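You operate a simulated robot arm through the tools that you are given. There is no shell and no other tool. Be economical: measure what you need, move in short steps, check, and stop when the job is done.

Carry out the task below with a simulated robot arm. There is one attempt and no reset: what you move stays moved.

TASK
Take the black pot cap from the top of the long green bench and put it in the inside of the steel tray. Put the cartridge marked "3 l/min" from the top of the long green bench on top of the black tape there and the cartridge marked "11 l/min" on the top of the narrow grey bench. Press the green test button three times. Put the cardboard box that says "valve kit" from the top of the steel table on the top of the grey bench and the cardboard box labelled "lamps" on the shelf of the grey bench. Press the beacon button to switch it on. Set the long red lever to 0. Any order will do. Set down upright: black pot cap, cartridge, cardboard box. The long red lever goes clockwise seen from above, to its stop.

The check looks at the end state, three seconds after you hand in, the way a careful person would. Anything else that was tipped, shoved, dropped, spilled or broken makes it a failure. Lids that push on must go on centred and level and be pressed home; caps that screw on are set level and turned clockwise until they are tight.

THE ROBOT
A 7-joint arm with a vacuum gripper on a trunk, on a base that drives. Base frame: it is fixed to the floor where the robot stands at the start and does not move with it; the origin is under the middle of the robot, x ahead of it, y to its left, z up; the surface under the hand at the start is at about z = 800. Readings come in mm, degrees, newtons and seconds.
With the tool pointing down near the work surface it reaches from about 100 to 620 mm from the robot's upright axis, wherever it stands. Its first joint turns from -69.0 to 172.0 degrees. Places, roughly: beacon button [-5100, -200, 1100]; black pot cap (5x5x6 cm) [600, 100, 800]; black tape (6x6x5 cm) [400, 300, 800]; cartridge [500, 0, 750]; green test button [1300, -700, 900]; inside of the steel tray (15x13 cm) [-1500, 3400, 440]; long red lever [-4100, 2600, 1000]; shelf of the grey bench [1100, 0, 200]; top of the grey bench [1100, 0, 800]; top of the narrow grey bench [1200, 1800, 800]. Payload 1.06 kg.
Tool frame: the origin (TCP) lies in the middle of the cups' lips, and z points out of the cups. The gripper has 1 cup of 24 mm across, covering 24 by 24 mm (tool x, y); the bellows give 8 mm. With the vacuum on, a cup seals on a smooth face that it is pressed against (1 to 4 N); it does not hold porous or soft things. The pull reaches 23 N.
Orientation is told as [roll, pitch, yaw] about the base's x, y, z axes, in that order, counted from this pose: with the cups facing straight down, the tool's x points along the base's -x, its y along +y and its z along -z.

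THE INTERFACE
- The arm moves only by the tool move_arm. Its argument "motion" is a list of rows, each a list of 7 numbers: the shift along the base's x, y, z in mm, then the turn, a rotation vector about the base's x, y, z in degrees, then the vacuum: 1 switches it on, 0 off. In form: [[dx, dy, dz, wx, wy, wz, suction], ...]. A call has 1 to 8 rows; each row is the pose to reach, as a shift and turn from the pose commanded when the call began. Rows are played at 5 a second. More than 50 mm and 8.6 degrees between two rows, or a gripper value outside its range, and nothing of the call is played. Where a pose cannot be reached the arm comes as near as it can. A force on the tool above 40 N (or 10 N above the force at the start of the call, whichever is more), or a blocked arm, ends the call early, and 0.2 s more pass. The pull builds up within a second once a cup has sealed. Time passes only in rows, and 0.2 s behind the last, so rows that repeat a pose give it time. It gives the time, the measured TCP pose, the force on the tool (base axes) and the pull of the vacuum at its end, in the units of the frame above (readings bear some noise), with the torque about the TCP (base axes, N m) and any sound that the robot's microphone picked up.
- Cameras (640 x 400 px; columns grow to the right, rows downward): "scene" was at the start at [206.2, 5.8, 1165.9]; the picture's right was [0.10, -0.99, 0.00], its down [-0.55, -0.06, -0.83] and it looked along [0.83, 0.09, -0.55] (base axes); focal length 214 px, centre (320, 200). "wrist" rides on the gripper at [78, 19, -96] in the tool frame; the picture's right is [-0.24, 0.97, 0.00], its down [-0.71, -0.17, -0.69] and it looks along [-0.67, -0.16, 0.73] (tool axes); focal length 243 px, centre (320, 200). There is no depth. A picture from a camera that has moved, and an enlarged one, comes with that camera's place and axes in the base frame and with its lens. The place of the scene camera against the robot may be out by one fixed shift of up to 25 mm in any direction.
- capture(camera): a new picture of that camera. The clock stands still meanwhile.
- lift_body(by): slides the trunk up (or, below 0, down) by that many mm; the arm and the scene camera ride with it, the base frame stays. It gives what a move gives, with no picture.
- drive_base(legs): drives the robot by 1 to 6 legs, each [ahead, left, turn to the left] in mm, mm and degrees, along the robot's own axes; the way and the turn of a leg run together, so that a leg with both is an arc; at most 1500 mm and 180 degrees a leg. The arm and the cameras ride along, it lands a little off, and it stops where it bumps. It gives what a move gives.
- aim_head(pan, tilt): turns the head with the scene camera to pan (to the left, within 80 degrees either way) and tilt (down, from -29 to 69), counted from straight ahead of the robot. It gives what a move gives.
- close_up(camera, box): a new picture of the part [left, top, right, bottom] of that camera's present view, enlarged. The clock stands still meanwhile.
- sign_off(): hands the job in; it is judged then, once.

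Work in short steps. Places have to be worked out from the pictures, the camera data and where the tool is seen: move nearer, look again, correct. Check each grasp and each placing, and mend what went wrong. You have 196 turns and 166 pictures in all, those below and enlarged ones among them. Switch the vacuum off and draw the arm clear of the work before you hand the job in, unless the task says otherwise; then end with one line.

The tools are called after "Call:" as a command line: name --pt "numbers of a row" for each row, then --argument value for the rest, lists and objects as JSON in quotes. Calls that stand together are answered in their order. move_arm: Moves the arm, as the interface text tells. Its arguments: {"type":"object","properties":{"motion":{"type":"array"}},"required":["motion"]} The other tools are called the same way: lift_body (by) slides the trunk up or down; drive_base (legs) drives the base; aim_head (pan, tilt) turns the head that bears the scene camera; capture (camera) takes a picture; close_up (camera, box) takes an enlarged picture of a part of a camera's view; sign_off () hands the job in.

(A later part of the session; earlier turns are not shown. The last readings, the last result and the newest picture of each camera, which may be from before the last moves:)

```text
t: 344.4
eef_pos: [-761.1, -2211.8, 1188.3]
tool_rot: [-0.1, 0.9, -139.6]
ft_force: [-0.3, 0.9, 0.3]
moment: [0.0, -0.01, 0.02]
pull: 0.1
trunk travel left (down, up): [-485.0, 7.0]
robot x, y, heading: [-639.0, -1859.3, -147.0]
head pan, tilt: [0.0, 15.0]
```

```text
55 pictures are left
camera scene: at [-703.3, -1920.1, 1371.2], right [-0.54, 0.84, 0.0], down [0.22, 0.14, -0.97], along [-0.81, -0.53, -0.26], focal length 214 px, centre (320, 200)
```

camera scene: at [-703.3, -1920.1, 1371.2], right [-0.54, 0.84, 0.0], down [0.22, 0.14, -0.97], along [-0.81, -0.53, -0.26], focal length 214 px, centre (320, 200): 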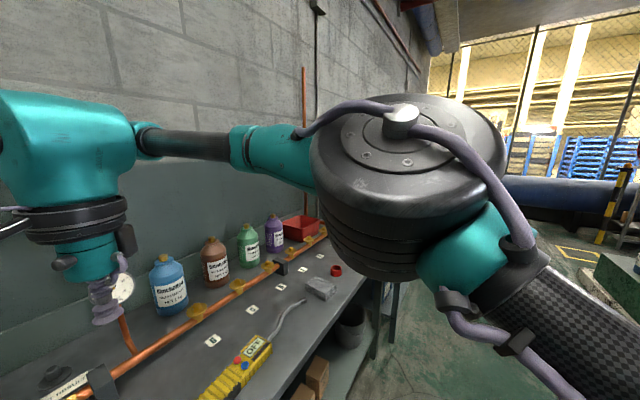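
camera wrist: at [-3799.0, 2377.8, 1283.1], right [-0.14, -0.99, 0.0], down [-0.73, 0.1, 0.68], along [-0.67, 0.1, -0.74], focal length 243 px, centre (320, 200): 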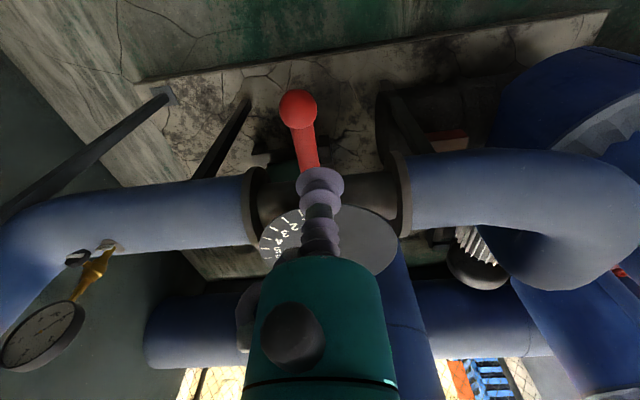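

I'll straighten to face -x, keep mid-aisle, and go on to see the second bench.

Call:
drive_base --legs '[[0, 0, -33], [1100, -250, 0]]'

Call:
aim_head --pan 55 --tilt 25

Call:
capture --camera "scene"

Call:
aim_head --pan -20 --tilt 15

Call:
capture --camera "scene"

```text
t: 351.7
eef_pos: [-2024.1, -1867.3, 1186.9]
tool_rot: [-0.1, 0.8, -171.0]
ft_force: [0.6, 0.0, -0.1]
moment: [-0.04, -0.03, 0.03]
pull: 0.1
trunk travel left (down, up): [-485.0, 7.0]
robot x, y, heading: [-1735.9, -1633.3, -178.5]
head pan, tilt: [0.0, 15.0]
```

```text
t: 352.9
eef_pos: [-2024.4, -1868.1, 1185.8]
tool_rot: [-0.2, 0.8, -171.0]
ft_force: [-0.1, -0.2, 0.3]
moment: [-0.03, -0.04, 0.02]
pull: 0.0
trunk travel left (down, up): [-485.0, 7.0]
robot x, y, heading: [-1739.0, -1633.5, -178.3]
head pan, tilt: [55.0, 25.0]
```

```text
54 pictures are left
camera scene: at [-1776.0, -1712.9, 1355.0], right [-0.83, 0.55, 0.0], down [0.23, 0.35, -0.91], along [-0.5, -0.76, -0.42], focal length 214 px, centre (320, 200)
```

scene: 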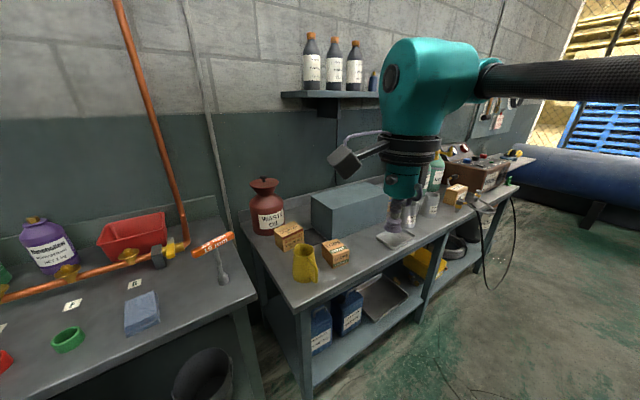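

```text
t: 354.4
eef_pos: [-2024.9, -1867.7, 1186.7]
tool_rot: [0.0, 0.8, -171.0]
ft_force: [-0.2, 0.5, 0.6]
moment: [0.0, -0.02, -0.02]
pull: 0.1
trunk travel left (down, up): [-485.0, 7.0]
robot x, y, heading: [-1737.7, -1634.0, -178.3]
head pan, tilt: [-20.0, 15.0]
```

```text
53 pictures are left
camera scene: at [-1814.0, -1606.7, 1371.2], right [0.31, 0.95, 0.0], down [0.25, -0.08, -0.97], along [-0.92, 0.3, -0.26], focal length 214 px, centre (320, 200)
```

scene: 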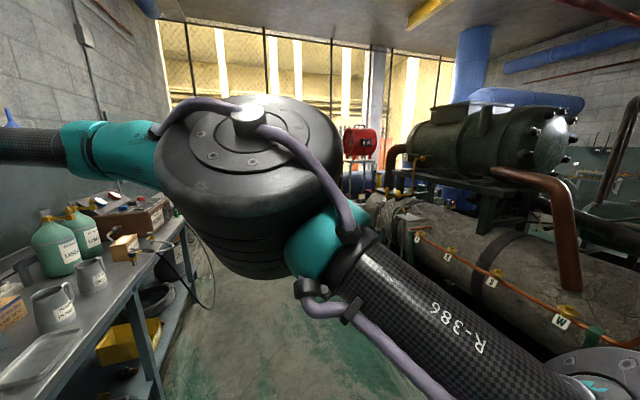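

The second wall bench has cardboard boxes on top, so it's likely the steel table. First the beacon with an empty gripper: I'll continue along the aisle.

Call:
drive_base --legs '[[1250, -250, -1.5], [1000, 0, 0]]'

Call:
aim_head --pan -35 --tilt 12

Call:
capture --camera "scene"

```text
t: 365.5
eef_pos: [-4269.4, -1618.6, 1187.2]
tool_rot: [-0.1, 0.8, -172.0]
ft_force: [0.2, -0.3, -0.1]
moment: [0.02, 0.0, 0.02]
pull: 0.0
trunk travel left (down, up): [-485.0, 7.0]
robot x, y, heading: [-3978.7, -1388.8, -179.4]
head pan, tilt: [-20.0, 15.0]
```

```text
t: 366.3
eef_pos: [-4269.6, -1617.9, 1186.4]
tool_rot: [-0.1, 0.8, -172.2]
ft_force: [-0.1, 0.3, -0.3]
moment: [-0.04, -0.01, -0.04]
pull: 0.0
trunk travel left (down, up): [-485.0, 7.0]
robot x, y, heading: [-3978.2, -1385.9, -179.4]
head pan, tilt: [-35.0, 12.0]
```

```text
52 pictures are left
camera scene: at [-4042.6, -1339.2, 1376.1], right [0.57, 0.82, 0.0], down [0.17, -0.12, -0.98], along [-0.81, 0.55, -0.21], focal length 214 px, centre (320, 200)
```

scene: 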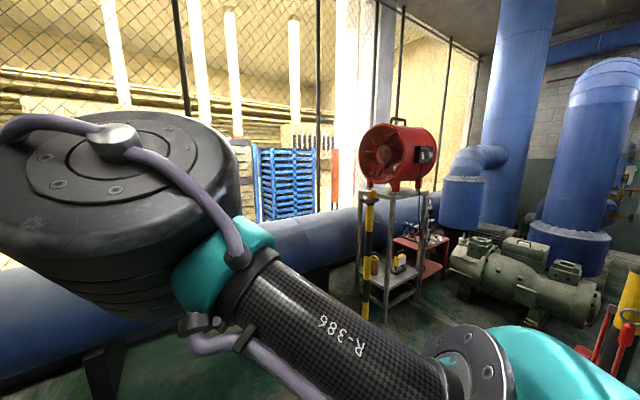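

A red device on a stand is in the beacon's direction. I'll zoom.

Call:
close_up --camera "scene" --box '[340, 100, 480, 300]'

```text
2.00 times, centred on (410, 200) of scene
camera zoom: at [-4042.6, -1339.2, 1376.1], right [0.57, 0.82, 0.0], down [0.17, -0.12, -0.98], along [-0.81, 0.55, -0.21], focal length 429 px, centre (140, 200)
```

zoom: 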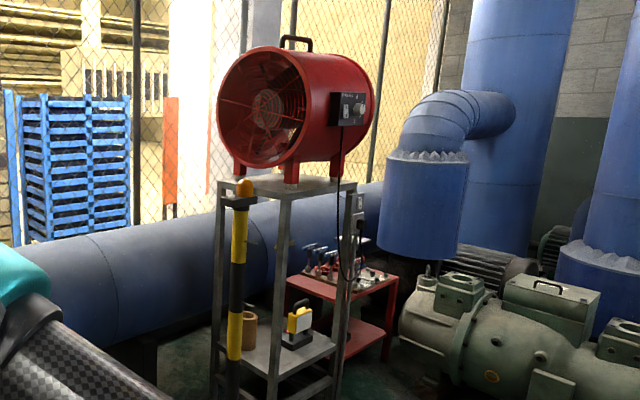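

The striped post with the orange top matches the beacon place, about (-5077,-194). I'll move closer and look.

Call:
drive_base --legs '[[800, 0, -0.6], [0, 0, -90], [400, 0, 0]]'

Call:
aim_head --pan 12 --tilt 22

Call:
capture --camera "scene"

```text
t: 376.5
eef_pos: [-5015.5, -703.3, 1185.2]
tool_rot: [-0.1, 0.9, 98.0]
ft_force: [-0.8, 0.0, 0.1]
moment: [-0.02, 0.01, -0.01]
pull: 0.1
trunk travel left (down, up): [-485.0, 7.0]
robot x, y, heading: [-4785.0, -994.0, 91.1]
head pan, tilt: [-35.0, 12.0]
```

```text
t: 377.6
eef_pos: [-5016.4, -702.2, 1188.4]
tool_rot: [-0.1, 0.8, 98.0]
ft_force: [-0.1, 0.3, 0.0]
moment: [0.03, 0.02, -0.03]
pull: 0.0
trunk travel left (down, up): [-485.0, 7.0]
robot x, y, heading: [-4782.7, -995.6, 90.7]
head pan, tilt: [12.0, 22.0]
```

```text
50 pictures are left
camera scene: at [-4783.1, -898.1, 1359.8], right [0.98, 0.22, 0.0], down [0.08, -0.37, -0.93], along [-0.2, 0.9, -0.37], focal length 214 px, centre (320, 200)
```

scene: 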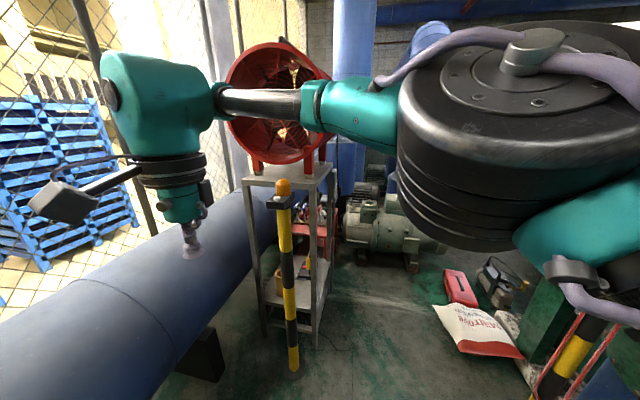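

Call:
close_up --camera "scene" --box '[244, 165, 324, 225]'

```text
6.67 times, centred on (284, 195) of scene
camera zoom: at [-4783.1, -898.1, 1359.8], right [0.98, 0.22, 0.0], down [0.08, -0.37, -0.93], along [-0.2, 0.9, -0.37], focal length 1430 px, centre (560, 233)
```

zoom: 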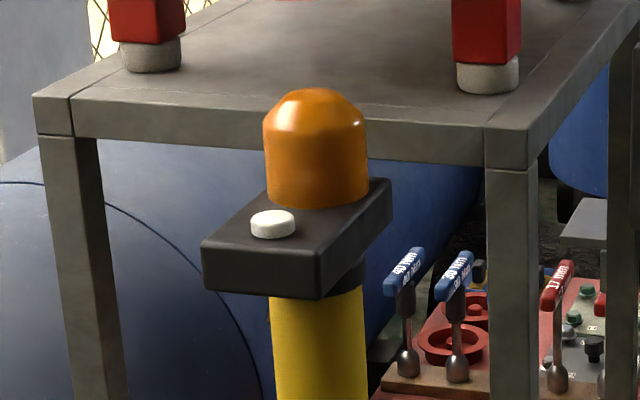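

The beacon button is the white one on the black box in front of the dome, about (-5095,-250, 1080). I'll bring the robot closer.

Call:
drive_base --legs '[[260, 170, -0.7]]'

Call:
move_arm --pt "20 10 0 0 0 -7.5 0" --pt "50 20 0 0 0 -7.5 0" --pt "80 30 0 0 0 -7.5 0"

Call:
capture --camera "wrist"

Call:
capture --camera "scene"

```text
t: 379.7
eef_pos: [-5181.1, -440.2, 1185.9]
tool_rot: [-0.1, 0.7, 97.5]
ft_force: [0.8, 0.9, 0.0]
moment: [0.01, 0.0, -0.01]
pull: 0.1
trunk travel left (down, up): [-485.0, 7.0]
robot x, y, heading: [-4955.3, -734.4, 90.1]
head pan, tilt: [12.0, 22.0]
```

```text
t: 380.5
eef_pos: [-5100.6, -411.1, 1187.0]
tool_rot: [-0.1, 0.8, 89.9]
ft_force: [0.1, -0.5, 0.7]
moment: [0.03, 0.01, 0.01]
pull: 0.0
trunk travel left (down, up): [-485.0, 7.0]
robot x, y, heading: [-4952.5, -736.4, 90.1]
head pan, tilt: [12.0, 22.0]
```

```text
48 pictures are left
camera wrist: at [-5118.7, -489.2, 1284.4], right [-0.97, 0.24, 0.0], down [0.17, 0.72, 0.68], along [0.16, 0.66, -0.74], focal length 243 px, centre (320, 200)
```

wrist: 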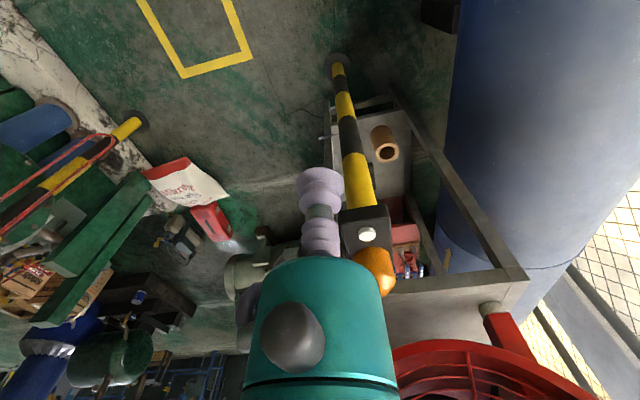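

```text
47 pictures are left
camera scene: at [-4950.0, -637.5, 1359.8], right [0.98, 0.21, 0.0], down [0.08, -0.37, -0.93], along [-0.19, 0.91, -0.37], focal length 214 px, centre (320, 200)
```

scene: 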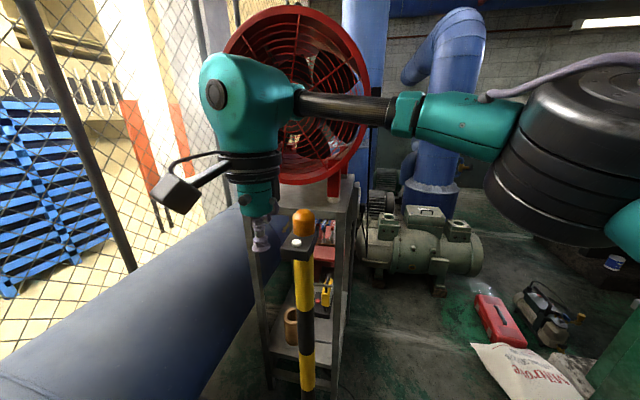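

Triangulated button: (-5120,-198,1050). I'll move nearer and re-measure.

Call:
move_arm --pt "-10 40 -20 0 0 0 0" --pt "-20 80 -40 0 0 0 0" --pt "-20 125 -50 0 0 0 0" --pt "-20 145 -50 0 0 0 0"

Call:
capture --camera "wrist"

```text
t: 381.5
eef_pos: [-5111.8, -284.5, 1133.1]
tool_rot: [0.0, 0.7, 90.0]
ft_force: [-0.4, -0.2, 0.6]
moment: [0.0, 0.01, -0.01]
pull: 0.0
out of reach, approached as far as the arm can: row 3, 4
trunk travel left (down, up): [-485.0, 7.0]
robot x, y, heading: [-4949.4, -735.1, 90.0]
head pan, tilt: [12.0, 22.0]
```

```text
46 pictures are left
camera wrist: at [-5130.0, -363.1, 1230.9], right [-0.97, 0.24, 0.0], down [0.17, 0.72, 0.68], along [0.16, 0.66, -0.74], focal length 243 px, centre (320, 200)
```

wrist: 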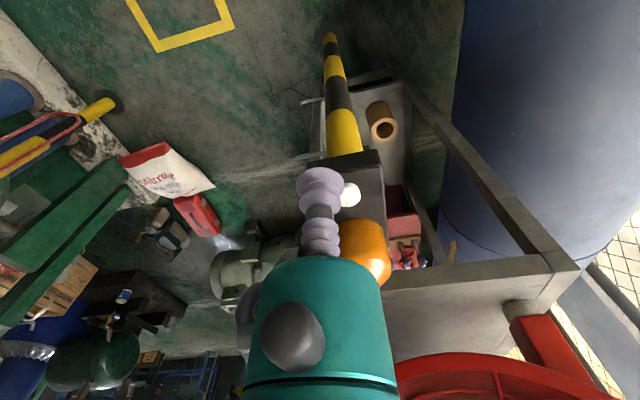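

Button refined to (-5121,-213,1061). I need to be a bit closer, so I'll pull the arm up and back first, then drive ahead 90.

Call:
move_arm --pt "-5 -30 10 0 0 0 0" --pt "-9 -60 15 0 0 0 0"

Call:
drive_base --legs '[[90, 0, 0]]'

Call:
capture --camera "wrist"

```text
t: 382.1
eef_pos: [-5119.5, -344.2, 1148.6]
tool_rot: [-0.1, 0.7, 89.9]
ft_force: [-0.5, -0.3, -0.1]
moment: [0.01, 0.01, 0.02]
pull: 0.0
trunk travel left (down, up): [-485.0, 7.0]
robot x, y, heading: [-4953.2, -733.5, 90.2]
head pan, tilt: [12.0, 22.0]
```

```text
t: 383.2
eef_pos: [-5119.7, -253.9, 1148.1]
tool_rot: [-0.1, 0.8, 89.8]
ft_force: [0.3, -0.7, 0.1]
moment: [-0.03, 0.01, 0.01]
pull: 0.1
trunk travel left (down, up): [-485.0, 7.0]
robot x, y, heading: [-4952.1, -643.3, 90.2]
head pan, tilt: [12.0, 22.0]
```

```text
45 pictures are left
camera wrist: at [-5137.5, -332.0, 1245.4], right [-0.97, 0.24, -0.01], down [0.17, 0.72, 0.68], along [0.16, 0.65, -0.74], focal length 243 px, centre (320, 200)
```

wrist: 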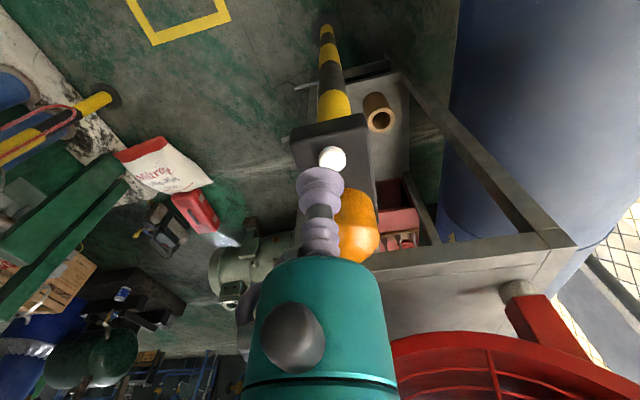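

Button at (-5120,-216,1061). I'll lower over it and press gently once.

Call:
move_arm --pt "0 36 0 0 0 0 0" --pt "0 37 -40 0 0 0 0" --pt "0 37 -75 0 0 0 0" --pt "0 37 -83 0 0 0 0" --pt "0 37 -88 0 0 0 0" --pt "0 37 -91 0 0 0 0"

Call:
capture --camera "wrist"

```text
t: 384.6
eef_pos: [-5119.2, -217.2, 1058.8]
tool_rot: [-0.1, 0.7, 89.8]
ft_force: [0.6, -0.3, 4.1]
moment: [0.01, -0.02, -0.04]
pull: 0.2
trunk travel left (down, up): [-485.0, 7.0]
robot x, y, heading: [-4953.7, -646.6, 89.8]
head pan, tilt: [12.0, 22.0]
heard: click
```

```text
44 pictures are left
camera wrist: at [-5137.9, -296.1, 1155.0], right [-0.97, 0.24, 0.0], down [0.17, 0.72, 0.68], along [0.16, 0.66, -0.74], focal length 243 px, centre (320, 200)
```

wrist: 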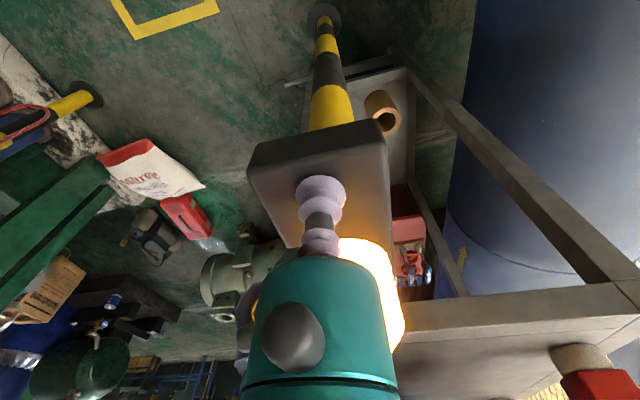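

The beacon lights up. I'll release upward and check that it stays lit.

Call:
move_arm --pt "0 0 10 0 0 0 0" --pt "0 0 50 0 0 0 0" --pt "0 0 95 0 0 0 0" --pt "0 -40 125 0 0 0 0" --pt "0 -85 130 0 0 0 0" --pt "10 -130 130 0 0 0 0"

Call:
capture --camera "wrist"

```text
t: 386.0
eef_pos: [-5110.5, -347.8, 1189.7]
tool_rot: [-0.1, 0.7, 89.8]
ft_force: [0.6, -0.4, 0.3]
moment: [0.01, -0.01, 0.03]
pull: 0.0
trunk travel left (down, up): [-485.0, 7.0]
robot x, y, heading: [-4952.8, -648.4, 90.2]
head pan, tilt: [12.0, 22.0]
```

```text
43 pictures are left
camera wrist: at [-5128.1, -426.1, 1286.1], right [-0.97, 0.24, 0.0], down [0.17, 0.72, 0.68], along [0.17, 0.66, -0.74], focal length 243 px, centre (320, 200)
```

wrist: 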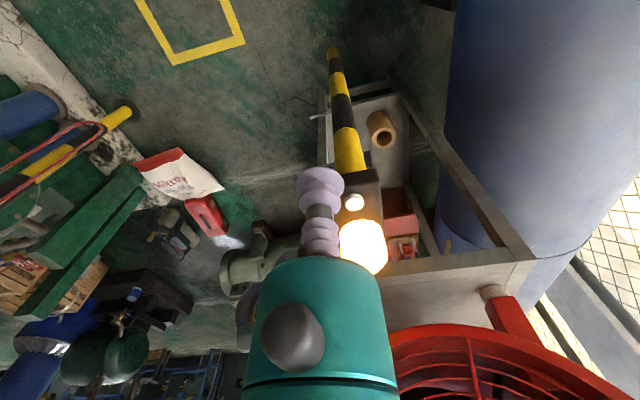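

The beacon stays on. Now I'll go to the steel table boxes: lower the trunk to normal, go back along the aisle, and face the bench.

Call:
drive_base --legs '[[-740, 0, 0], [0, 0, 180], [0, 1400, 0], [0, 1300, 0]]'

Call:
lift_body --by -160

Call:
aim_head --pan 0 --tilt 25

Call:
capture --camera "scene"

```text
t: 420.8
eef_pos: [-2095.0, -1531.1, 1190.1]
tool_rot: [-0.1, 0.8, -87.9]
ft_force: [-0.6, 0.0, 0.7]
moment: [0.01, -0.01, -0.02]
pull: 0.0
trunk travel left (down, up): [-485.0, 7.0]
robot x, y, heading: [-2261.8, -1241.5, -87.9]
head pan, tilt: [12.0, 22.0]
```

```text
t: 422.6
eef_pos: [-2094.7, -1531.7, 1028.9]
tool_rot: [-0.1, 0.7, -87.9]
ft_force: [0.9, 0.1, -0.4]
moment: [-0.02, 0.01, -0.01]
pull: 0.1
trunk travel left (down, up): [-325.0, 167.0]
robot x, y, heading: [-2263.9, -1237.3, -87.7]
head pan, tilt: [12.0, 22.0]
```

```text
t: 423.4
eef_pos: [-2096.1, -1531.2, 1029.1]
tool_rot: [-0.1, 0.8, -87.9]
ft_force: [-0.4, -0.1, -0.4]
moment: [0.01, -0.01, 0.0]
pull: 0.1
trunk travel left (down, up): [-325.0, 167.0]
robot x, y, heading: [-2264.6, -1241.3, -87.6]
head pan, tilt: [0.0, 25.0]
```

```text
42 pictures are left
camera scene: at [-2234.9, -1430.6, 1179.5], right [-1.0, -0.04, 0.0], down [-0.02, 0.42, -0.91], along [0.04, -0.91, -0.42], focal length 214 px, centre (320, 200)
```

scene: 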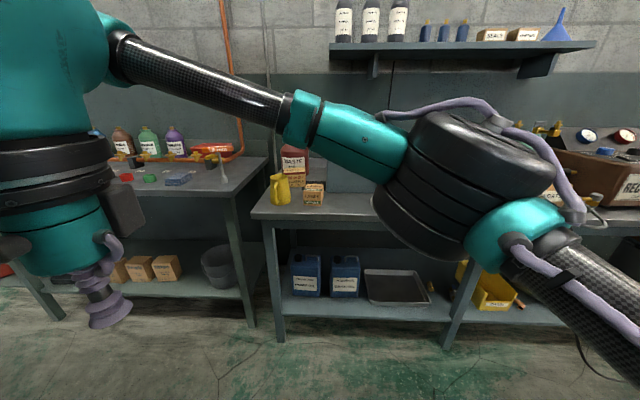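

Call:
close_up --camera "scene" --box '[255, 140, 351, 220]'

Call:
close_up --camera "scene" --box '[100, 240, 200, 300]'

```text
5.00 times, centred on (303, 180) of scene
camera zoom: at [-2234.9, -1430.6, 1179.5], right [-1.0, -0.04, 0.0], down [-0.02, 0.42, -0.91], along [0.04, -0.91, -0.42], focal length 1072 px, centre (405, 300)
```

zoom: 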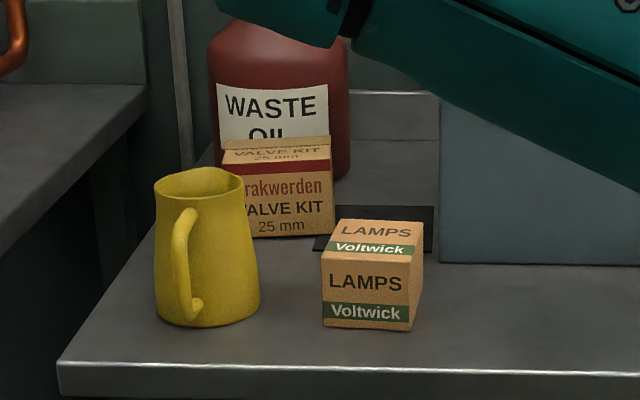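

```text
6.40 times, centred on (150, 270) of scene
camera zoom: at [-2234.9, -1430.6, 1179.5], right [-1.0, -0.04, 0.0], down [-0.02, 0.42, -0.91], along [0.04, -0.91, -0.42], focal length 1373 px, centre (1408, -248)
```

zoom: 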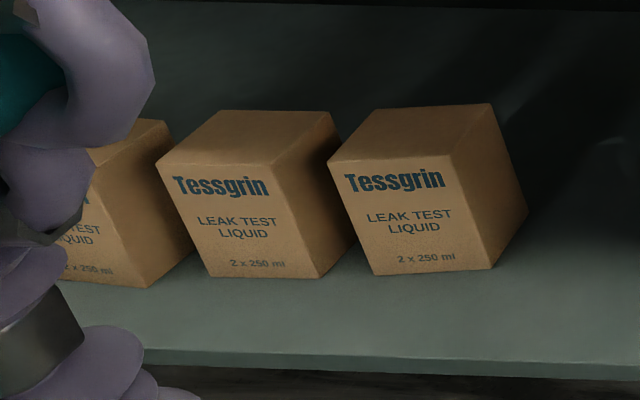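

The VALVE KIT and LAMPS boxes are on this table. LAMPS is at about (-2168,-2200). I'll approach it.

Call:
drive_base --legs '[[480, 60, -2.3]]'

Call:
move_arm --pt "-40 -20 -10 0 0 0 0" --pt "-80 -40 -20 0 0 0 0" --pt "-110 -60 -30 0 0 0 0" --pt "-125 -60 -30 0 0 0 0"

Call:
capture --camera "wrist"

```text
t: 426.2
eef_pos: [-2034.3, -2018.2, 1029.3]
tool_rot: [0.0, 0.8, -90.0]
ft_force: [-0.6, -0.7, -0.2]
moment: [0.02, -0.01, 0.02]
pull: 0.0
trunk travel left (down, up): [-325.0, 167.0]
robot x, y, heading: [-2193.2, -1722.3, -89.7]
head pan, tilt: [0.0, 25.0]
```

```text
t: 427.2
eef_pos: [-2161.3, -2078.7, 1000.0]
tool_rot: [0.0, 0.9, -89.9]
ft_force: [-0.9, 0.0, -0.6]
moment: [0.02, -0.03, 0.0]
pull: 0.1
trunk travel left (down, up): [-325.0, 167.0]
robot x, y, heading: [-2191.8, -1721.7, -89.8]
head pan, tilt: [0.0, 25.0]
```

```text
39 pictures are left
camera wrist: at [-2140.7, -2003.5, 1096.1], right [0.97, -0.23, -0.01], down [-0.17, -0.72, 0.68], along [-0.16, -0.66, -0.74], focal length 243 px, centre (320, 200)
```

wrist: 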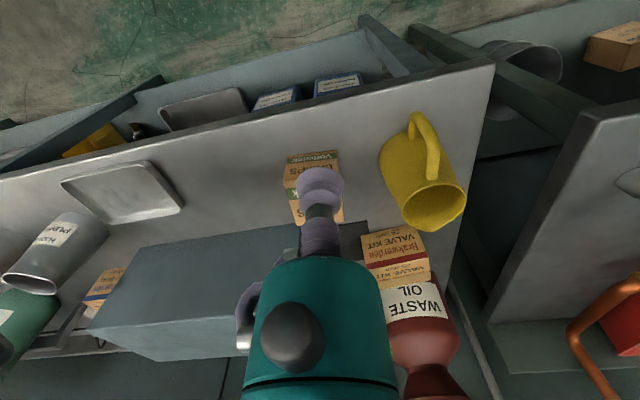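

Call:
close_up --camera "wrist" --box '[240, 130, 448, 290]'

```text
2.50 times, centred on (344, 210) of wrist
camera zoom: at [-2140.7, -2003.5, 1096.1], right [0.97, -0.23, -0.01], down [-0.17, -0.72, 0.68], along [-0.16, -0.66, -0.74], focal length 606 px, centre (260, 175)
```

zoom: 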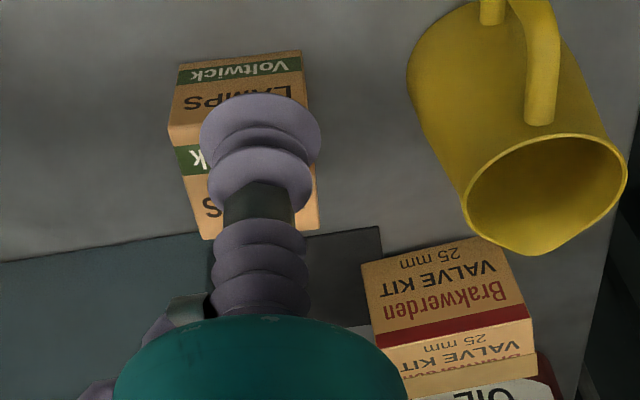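

By the wrist camera, the LAMPS box spans x -2232..-2165, y -2176..-2260, with its top at z≈857. I'll go over its centre, higher up, and verify with another view.

Call:
move_arm --pt "-20 -30 -10 -0.8 0 0 0" --pt "-38 -60 -25 -0.8 0 0 0" --pt "-38 -85 -40 -0.8 0 0 0" --pt "-38 -85 -60 -0.8 0 0 0"

Call:
close_up --camera "wrist" --box '[220, 70, 480, 270]'

```text
t: 428.2
eef_pos: [-2198.9, -2162.3, 941.1]
tool_rot: [0.0, 0.0, -89.8]
ft_force: [-0.4, -0.1, 0.4]
moment: [-0.01, 0.0, 0.0]
pull: 0.1
trunk travel left (down, up): [-325.0, 167.0]
robot x, y, heading: [-2191.1, -1723.4, -89.6]
head pan, tilt: [0.0, 25.0]
```

```text
2.00 times, centred on (350, 170) of wrist
camera zoom: at [-2179.1, -2086.4, 1036.6], right [0.97, -0.23, 0.0], down [-0.17, -0.71, 0.69], along [-0.16, -0.67, -0.73], focal length 485 px, centre (260, 260)
```

zoom: 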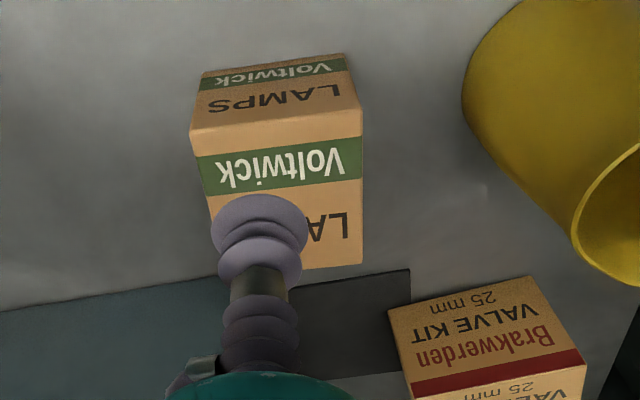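

Centre of the top is (-2199,-2220,857). I'll lower onto it with suction.

Call:
move_arm --pt "0 -40 0 0 0 0 0" --pt "0 -58 -30 0 0 0 0" --pt "0 -58 -65 0 0 0 1" --pt "0 -58 -78 0 0 0 1" --pt "0 -58 -83 0 0 0 1" --pt "0 -58 -86 0 0 0 1" --pt "0 -58 -87 0 0 0 1"

```text
t: 429.8
eef_pos: [-2198.2, -2221.1, 852.7]
tool_rot: [-0.2, -0.1, -89.9]
ft_force: [-1.9, -7.0, 19.6]
moment: [0.07, -0.03, -0.03]
pull: 23.4
trunk travel left (down, up): [-325.0, 167.0]
robot x, y, heading: [-2194.5, -1720.2, -89.5]
head pan, tilt: [0.0, 25.0]
```

Sealed. I'll lift and retract.

Call:
move_arm --pt "0 0 5 0 0 0 1" --pt "0 0 45 0 0 0 1" --pt "0 0 90 0 0 0 1" --pt "0 0 130 0 0 0 1" --pt "0 40 150 0 0 0 1" --pt "0 88 150 0 0 0 1" --pt "0 130 150 0 0 0 1"

Call:
capture --camera "wrist"

```text
t: 431.4
eef_pos: [-2196.2, -2089.3, 1004.1]
tool_rot: [-0.1, 0.0, -89.9]
ft_force: [0.1, 0.5, -1.7]
moment: [-0.04, 0.02, 0.03]
pull: 22.7
trunk travel left (down, up): [-325.0, 167.0]
robot x, y, heading: [-2189.9, -1718.5, -89.5]
head pan, tilt: [0.0, 25.0]
```

```text
36 pictures are left
camera wrist: at [-2177.0, -2012.0, 1099.7], right [0.97, -0.23, 0.0], down [-0.17, -0.71, 0.69], along [-0.16, -0.67, -0.73], focal length 243 px, centre (320, 200)
```

wrist: 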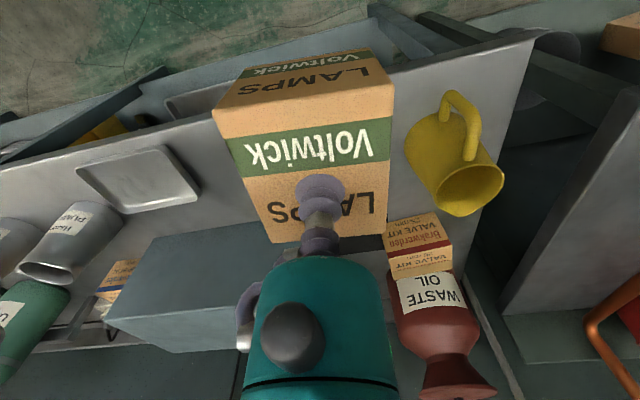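

The LAMPS box is held. I'll drive back along the aisle, through the south passage, to the back side of the grey bench.

Call:
drive_base --legs '[[-300, 0, 0], [0, 1450, 0], [0, 1450, 0], [0, 1250, 0], [0, 0, -90]]'

```text
t: 473.1
eef_pos: [1587.6, -1458.7, 1003.7]
tool_rot: [-0.1, 0.0, 178.3]
ft_force: [-0.6, 0.4, -2.0]
moment: [-0.03, 0.0, 0.01]
pull: 22.1
trunk travel left (down, up): [-325.0, 167.0]
robot x, y, heading: [1956.9, -1467.8, 178.6]
head pan, tilt: [0.0, 25.0]
```

Now I'll move along to y≈0 in front of the shelf's free part, keeping away from the bench.

Call:
drive_base --legs '[[0, -1450, 1.4]]'

Call:
lift_body --by -320

Call:
aim_head --pan 0 --tilt 30

Call:
capture --camera "scene"

Call:
capture --camera "wrist"

```text
t: 486.0
eef_pos: [1621.5, -5.8, 1005.4]
tool_rot: [-0.1, 0.0, 178.7]
ft_force: [0.5, 1.0, -0.3]
moment: [0.03, -0.03, -0.02]
pull: 23.0
trunk travel left (down, up): [-325.0, 167.0]
robot x, y, heading: [1991.4, -17.6, 178.8]
head pan, tilt: [0.0, 25.0]
```

```text
t: 489.2
eef_pos: [1621.8, -5.4, 683.8]
tool_rot: [0.0, 0.0, 178.7]
ft_force: [-0.1, -0.7, -0.6]
moment: [-0.01, 0.04, -0.01]
pull: 22.6
trunk travel left (down, up): [-5.0, 487.0]
robot x, y, heading: [1990.7, -19.0, 178.7]
head pan, tilt: [0.0, 25.0]
```

```text
t: 489.8
eef_pos: [1621.3, -4.6, 683.6]
tool_rot: [-0.1, 0.1, 178.6]
ft_force: [0.9, -0.9, 0.0]
moment: [0.01, 0.0, -0.02]
pull: 22.7
trunk travel left (down, up): [-5.0, 487.0]
robot x, y, heading: [1990.7, -20.2, 178.9]
head pan, tilt: [0.0, 30.0]
```

```text
35 pictures are left
camera scene: at [1733.9, -15.2, 845.3], right [0.02, 1.0, 0.0], down [0.5, -0.01, -0.87], along [-0.87, 0.02, -0.5], focal length 214 px, centre (320, 200)
```

scene: 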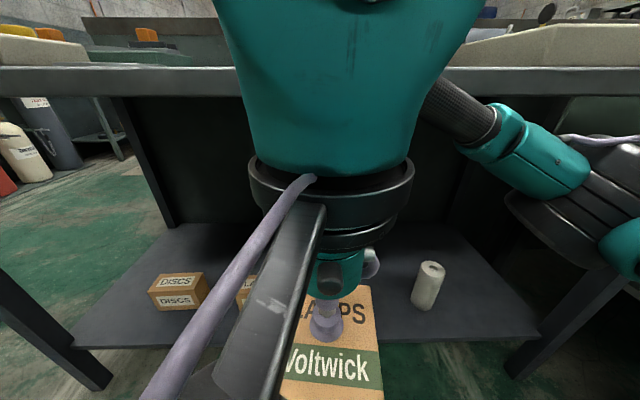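

```text
34 pictures are left
camera wrist: at [1700.3, -27.3, 779.5], right [-0.26, -0.97, 0.0], down [-0.7, 0.19, 0.69], along [-0.66, 0.18, -0.73], focal length 243 px, centre (320, 200)
```

wrist: 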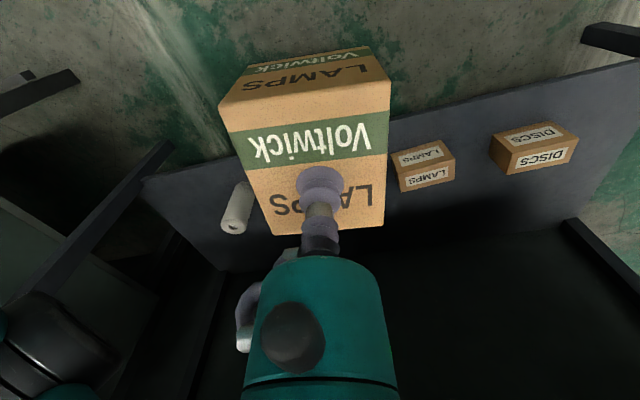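

The shelf's front edge is at x≈1380 and the free zone is y≈-100..300. I'll lower the arm to shelf height here in the aisle first.

Call:
move_arm --pt "0 0 -50 0 0 0 1" --pt "0 0 -100 0 0 0 1" --pt "0 0 -150 0 0 0 1" --pt "0 0 -200 0 0 0 1" --pt "0 0 -250 0 0 0 1" --pt "0 0 -300 0 0 0 1" --pt "0 0 -350 0 0 0 1" --pt "0 0 -395 0 0 0 1"

Call:
capture --camera "scene"

Call:
capture --camera "wrist"

```text
t: 491.6
eef_pos: [1620.9, -5.5, 289.7]
tool_rot: [-0.1, -0.1, 178.7]
ft_force: [-0.5, -0.2, 0.1]
moment: [0.0, 0.01, -0.02]
pull: 22.8
trunk travel left (down, up): [-5.0, 487.0]
robot x, y, heading: [1990.7, -17.5, 179.0]
head pan, tilt: [0.0, 30.0]
```

```text
33 pictures are left
camera scene: at [1733.9, -15.2, 845.3], right [0.02, 1.0, 0.0], down [0.5, -0.01, -0.87], along [-0.87, 0.02, -0.5], focal length 214 px, centre (320, 200)
```

scene: 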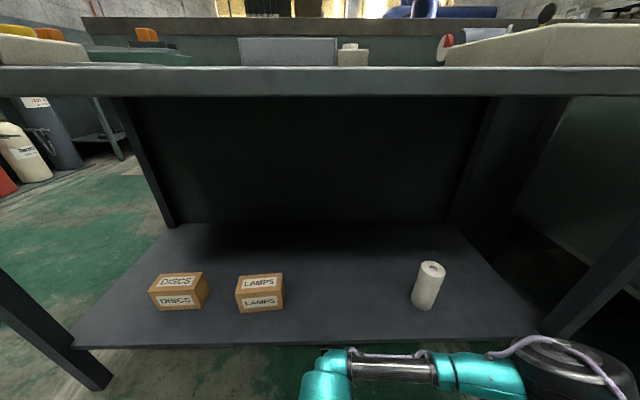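

```text
32 pictures are left
camera wrist: at [1699.5, -27.0, 384.7], right [-0.26, -0.97, 0.0], down [-0.7, 0.19, 0.69], along [-0.66, 0.18, -0.73], focal length 243 px, centre (320, 200)
```

wrist: 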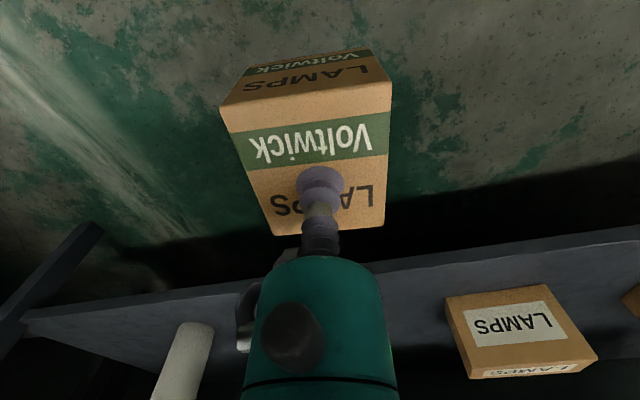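

The arm reaches shelf height. I'll drive ahead 180 with the box about 35 mm above the shelf level, then look.

Call:
drive_base --legs '[[180, 0, 0]]'

Call:
capture --camera "scene"

Call:
capture --camera "wrist"

```text
t: 493.1
eef_pos: [1441.3, -2.3, 289.5]
tool_rot: [-0.1, 0.0, 178.6]
ft_force: [0.2, -0.3, -0.7]
moment: [-0.04, 0.01, 0.01]
pull: 23.2
trunk travel left (down, up): [-5.0, 487.0]
robot x, y, heading: [1815.2, -12.6, 179.1]
head pan, tilt: [0.0, 30.0]
```

```text
31 pictures are left
camera scene: at [1555.1, -11.9, 845.3], right [0.02, 1.0, 0.0], down [0.5, -0.01, -0.87], along [-0.87, 0.02, -0.5], focal length 214 px, centre (320, 200)
```

scene: 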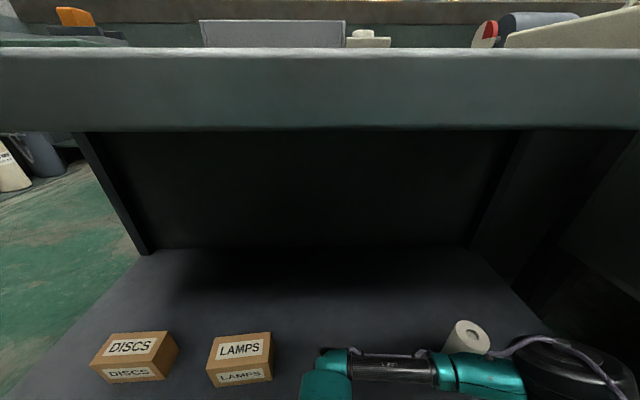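

```text
30 pictures are left
camera wrist: at [1520.6, -23.8, 385.4], right [-0.26, -0.97, 0.0], down [-0.7, 0.19, 0.69], along [-0.66, 0.18, -0.73], focal length 243 px, centre (320, 200)
```

wrist: 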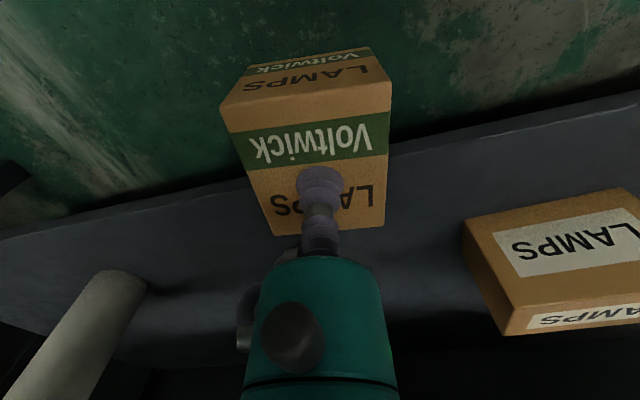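

Shelf edge: x≈1393, z≈194. I'll extend the arm inward by 116 mm to x≈1325 at the same height.

Call:
move_arm --pt "-40 0 0 0 0 0 1" --pt "-80 0 0 0 0 0 1" --pt "-116 2 0 0 0 0 1" --pt "-116 2 -20 0 0 0 1" --pt "-116 2 -20 0 0 0 1"

Call:
capture --camera "wrist"

```text
t: 494.3
eef_pos: [1325.8, -0.4, 270.8]
tool_rot: [0.1, -0.3, 178.8]
ft_force: [-0.4, 2.3, 29.2]
moment: [-0.02, 0.0, 0.01]
pull: 23.0
trunk travel left (down, up): [-5.0, 487.0]
robot x, y, heading: [1809.7, -13.4, 178.8]
head pan, tilt: [0.0, 30.0]
```

```text
29 pictures are left
camera wrist: at [1403.8, -22.6, 366.2], right [-0.26, -0.97, 0.0], down [-0.7, 0.19, 0.69], along [-0.67, 0.17, -0.73], focal length 243 px, centre (320, 200)
```

wrist: 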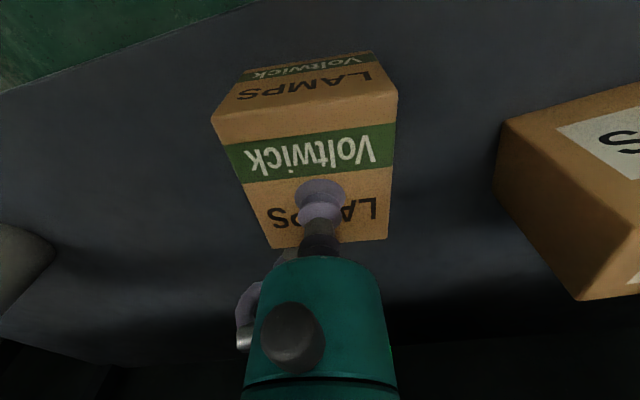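

The box is on the shelf (29 N contact), well behind the edge. I'll ease up, release, rise and withdraw.

Call:
move_arm --pt "0 0 2 0 0 0 0" --pt "0 0 2 0 0 0 0" --pt "0 0 2 0 0 0 0" --pt "0 0 4 0 0 0 0" --pt "0 0 12 0 0 0 0" --pt "0 0 50 0 0 0 0" --pt "45 0 60 0 0 0 0" --pt "90 0 60 0 0 0 0"

Call:
drive_base --legs '[[-180, 0, 0]]'

Call:
capture --camera "scene"

```text
t: 496.1
eef_pos: [1418.6, 2.6, 331.1]
tool_rot: [-0.1, 0.0, 178.7]
ft_force: [-0.2, -0.8, -0.1]
moment: [-0.01, 0.01, 0.0]
pull: 0.0
trunk travel left (down, up): [-5.0, 487.0]
robot x, y, heading: [1814.0, -13.5, 178.7]
head pan, tilt: [0.0, 30.0]
```

```text
t: 497.6
eef_pos: [1596.8, 0.6, 330.9]
tool_rot: [-0.1, 0.0, 178.6]
ft_force: [0.4, -0.2, 0.0]
moment: [0.01, -0.03, 0.01]
pull: 0.1
trunk travel left (down, up): [-5.0, 487.0]
robot x, y, heading: [1992.3, -19.3, 178.9]
head pan, tilt: [0.0, 30.0]
```

```text
28 pictures are left
camera scene: at [1734.2, -15.0, 845.3], right [0.02, 1.0, 0.0], down [0.5, -0.01, -0.87], along [-0.87, 0.02, -0.5], focal length 214 px, centre (320, 200)
```

scene: 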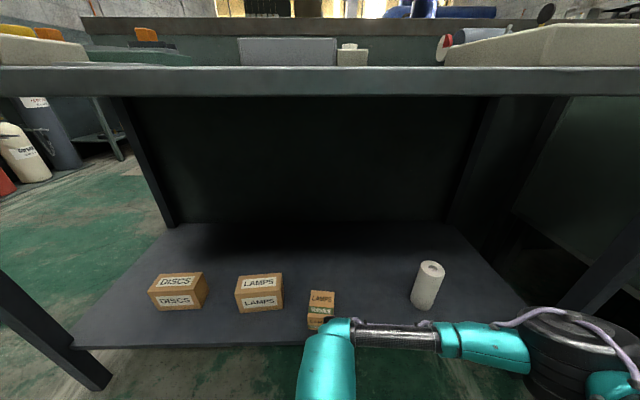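

LAMPS stands on the shelf. I'll raise the arm and trunk again, then return for the VALVE KIT box.

Call:
move_arm --pt "0 0 50 0 0 0 0" --pt "0 0 100 0 0 0 0" --pt "0 0 150 0 0 0 0" --pt "0 0 200 0 0 0 0" --pt "0 0 250 0 0 0 0" --pt "0 0 300 0 0 0 0" --pt "0 0 345 0 0 0 0"

Call:
lift_body --by 320

Call:
capture --camera "scene"

Call:
drive_base --legs '[[0, 1420, 1], [0, 0, 90], [0, -1350, 0], [0, -1450, 0], [0, -1250, 0]]'

```text
t: 499.2
eef_pos: [1595.8, -0.7, 674.9]
tool_rot: [0.0, -0.1, 178.6]
ft_force: [-0.4, 0.2, -0.1]
moment: [-0.02, -0.01, 0.01]
pull: 0.1
trunk travel left (down, up): [-5.0, 487.0]
robot x, y, heading: [1989.0, -18.1, 178.9]
head pan, tilt: [0.0, 30.0]
```

```text
t: 502.4
eef_pos: [1596.5, 0.0, 996.5]
tool_rot: [-0.1, 0.0, 178.6]
ft_force: [-0.6, 0.0, -0.4]
moment: [-0.04, 0.02, 0.02]
pull: 0.0
trunk travel left (down, up): [-325.0, 167.0]
robot x, y, heading: [1989.2, -19.5, 178.7]
head pan, tilt: [0.0, 30.0]
```

```text
27 pictures are left
camera scene: at [1826.4, -17.0, 1171.5], right [0.02, 1.0, 0.0], down [0.5, -0.01, -0.87], along [-0.87, 0.02, -0.5], focal length 214 px, centre (320, 200)
```

scene: 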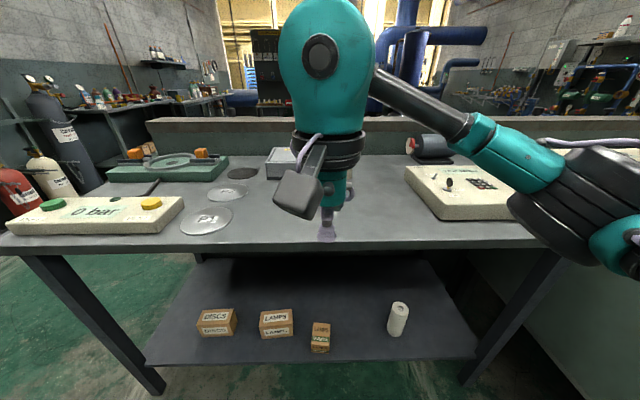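

```text
t: 553.3
eef_pos: [-2108.3, -1630.9, 995.3]
tool_rot: [-0.2, 0.1, -93.0]
ft_force: [0.3, 0.3, 0.1]
moment: [0.0, 0.01, 0.0]
pull: 0.2
trunk travel left (down, up): [-325.0, 167.0]
robot x, y, heading: [-2083.1, -1236.0, -92.8]
head pan, tilt: [0.0, 30.0]
```

I'll raise the trunk by 120 for reach over the jug, and approach the table with the VALVE KIT at about (-2100,-2400, 870).

Call:
lift_body --by 120

Call:
drive_base --legs '[[0, -20, 2.8], [580, 0, 0]]'

Call:
capture --camera "wrist"

```text
t: 554.8
eef_pos: [-2109.6, -1630.0, 1115.6]
tool_rot: [-0.1, 0.1, -92.9]
ft_force: [-0.1, -0.1, 0.0]
moment: [-0.01, 0.02, 0.0]
pull: 0.1
trunk travel left (down, up): [-445.0, 47.0]
robot x, y, heading: [-2081.1, -1240.7, -92.8]
head pan, tilt: [0.0, 30.0]
```

```text
t: 558.6
eef_pos: [-2116.6, -2208.0, 1115.2]
tool_rot: [-0.1, -0.1, -90.8]
ft_force: [-0.1, 0.4, 0.5]
moment: [0.03, -0.02, 0.0]
pull: 0.0
trunk travel left (down, up): [-445.0, 47.0]
robot x, y, heading: [-2101.2, -1809.4, -90.6]
head pan, tilt: [0.0, 30.0]
```

```text
26 pictures are left
camera wrist: at [-2096.1, -2131.1, 1210.7], right [0.97, -0.25, 0.0], down [-0.18, -0.71, 0.69], along [-0.17, -0.66, -0.73], focal length 243 px, centre (320, 200)
```

wrist: 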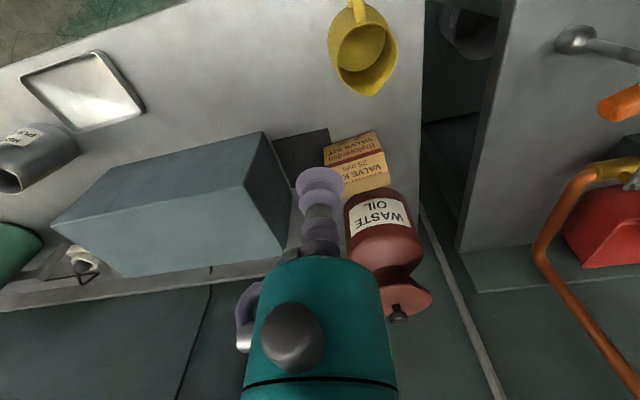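

Call:
close_up --camera "wrist" --box '[290, 110, 450, 230]'

```text
3.33 times, centred on (370, 170) of wrist
camera zoom: at [-2096.1, -2131.1, 1210.7], right [0.97, -0.25, 0.0], down [-0.18, -0.71, 0.69], along [-0.17, -0.66, -0.73], focal length 809 px, centre (153, 300)
```

zoom: 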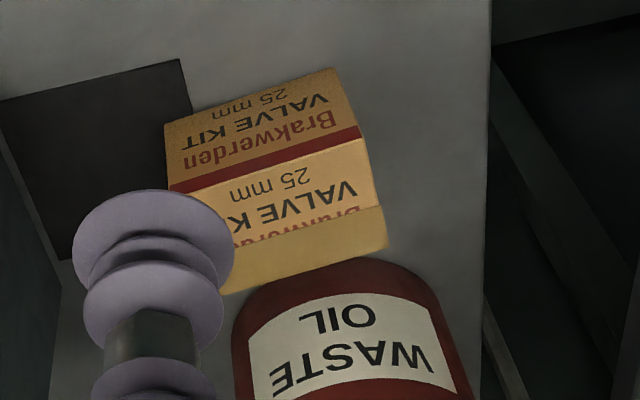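

Box centre is (-2093,-2402), top z≈870. I'll grip slightly forward, at y≈-2390, to keep clear of the waste-oil can. First I'll move above it.

Call:
move_arm --pt "8 -45 -20 0 0 0 0" --pt "16 -90 -45 0 0 0 0" --pt "24 -132 -70 0 0 0 0" --pt "24 -175 -90 0 0 0 0" --pt "24 -182 -130 0 0 0 0" --pt "24 -182 -170 0 0 0 0"

Call:
capture --camera "wrist"

```text
refused: row 2 steps farther than a row can; nothing moved
```

```text
24 pictures are left
camera wrist: at [-2096.1, -2131.1, 1210.7], right [0.97, -0.25, 0.0], down [-0.18, -0.71, 0.69], along [-0.17, -0.66, -0.73], focal length 243 px, centre (320, 200)
```

wrist: 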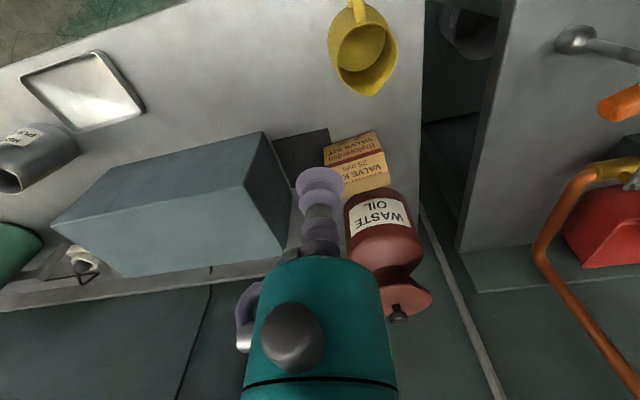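

Too large a step, so I'll use smaller rows.

Call:
move_arm --pt "6 -38 -18 0 0 0 0" --pt "12 -78 -38 0 0 0 0" --pt "18 -118 -58 0 0 0 0" --pt "24 -158 -78 0 0 0 0" --pt "24 -182 -110 0 0 0 0" --pt "24 -182 -150 0 0 0 0" --pt "24 -182 -190 0 0 0 0"

Call:
capture --camera "wrist"

```text
t: 560.2
eef_pos: [-2093.5, -2389.4, 925.7]
tool_rot: [-0.1, 0.0, -90.7]
ft_force: [0.1, -0.1, -0.5]
moment: [-0.03, 0.01, 0.0]
pull: 0.0
trunk travel left (down, up): [-445.0, 47.0]
robot x, y, heading: [-2103.9, -1812.9, -90.7]
head pan, tilt: [0.0, 30.0]
```

```text
23 pictures are left
camera wrist: at [-2073.7, -2312.9, 1021.7], right [0.97, -0.25, 0.0], down [-0.18, -0.7, 0.69], along [-0.17, -0.66, -0.73], focal length 243 px, centre (320, 200)
```

wrist: 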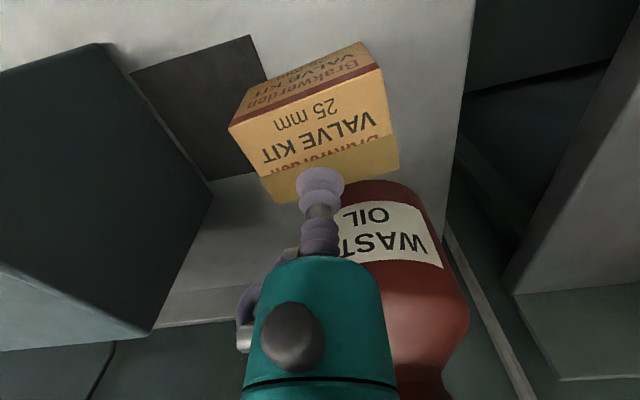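

Centred over the label. I'll lower and attach.

Call:
move_arm --pt "0 0 -30 0 0 0 0" --pt "0 0 -47 0 0 0 1" --pt "0 0 -54 0 0 0 1" --pt "0 0 -58 0 0 0 1" --pt "0 0 -60 0 0 0 1" --pt "0 0 -60 0 0 0 1"

```text
t: 561.6
eef_pos: [-2094.2, -2383.3, 867.4]
tool_rot: [0.1, -0.4, -90.8]
ft_force: [2.8, -9.4, 33.0]
moment: [0.12, 0.21, -0.04]
pull: 23.0
out of reach, approached as far as the arm can: row 2, 3, 4, 5, 6
trunk travel left (down, up): [-445.0, 47.0]
robot x, y, heading: [-2102.0, -1813.7, -90.7]
head pan, tilt: [0.0, 30.0]
```

Sealed. I'll lift straight up, then retract over the jug.

Call:
move_arm --pt "0 0 6 0 0 0 1" --pt "0 0 30 0 0 0 1" --pt "0 3 75 0 0 0 1" --pt "0 6 120 0 0 0 1" --pt "0 8 165 0 0 0 1" --pt "0 30 195 0 0 0 1" --pt "0 70 205 0 0 0 1" --pt "0 115 205 0 0 0 1"

Call:
capture --camera "wrist"

```text
t: 563.4
eef_pos: [-2095.2, -2267.4, 1069.5]
tool_rot: [-0.1, 0.0, -90.9]
ft_force: [0.8, 0.2, -1.8]
moment: [-0.03, 0.0, -0.05]
pull: 22.4
trunk travel left (down, up): [-445.0, 47.0]
robot x, y, heading: [-2105.7, -1814.1, -90.6]
head pan, tilt: [0.0, 30.0]
```

```text
22 pictures are left
camera wrist: at [-2074.1, -2190.2, 1165.3], right [0.97, -0.25, 0.0], down [-0.18, -0.71, 0.69], along [-0.17, -0.66, -0.73], focal length 243 px, centre (320, 200)
```

wrist: 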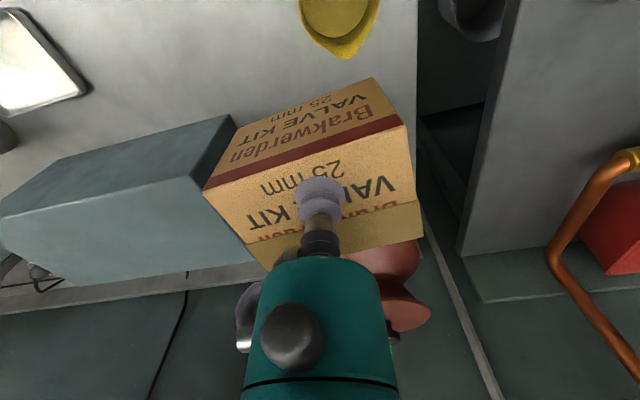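

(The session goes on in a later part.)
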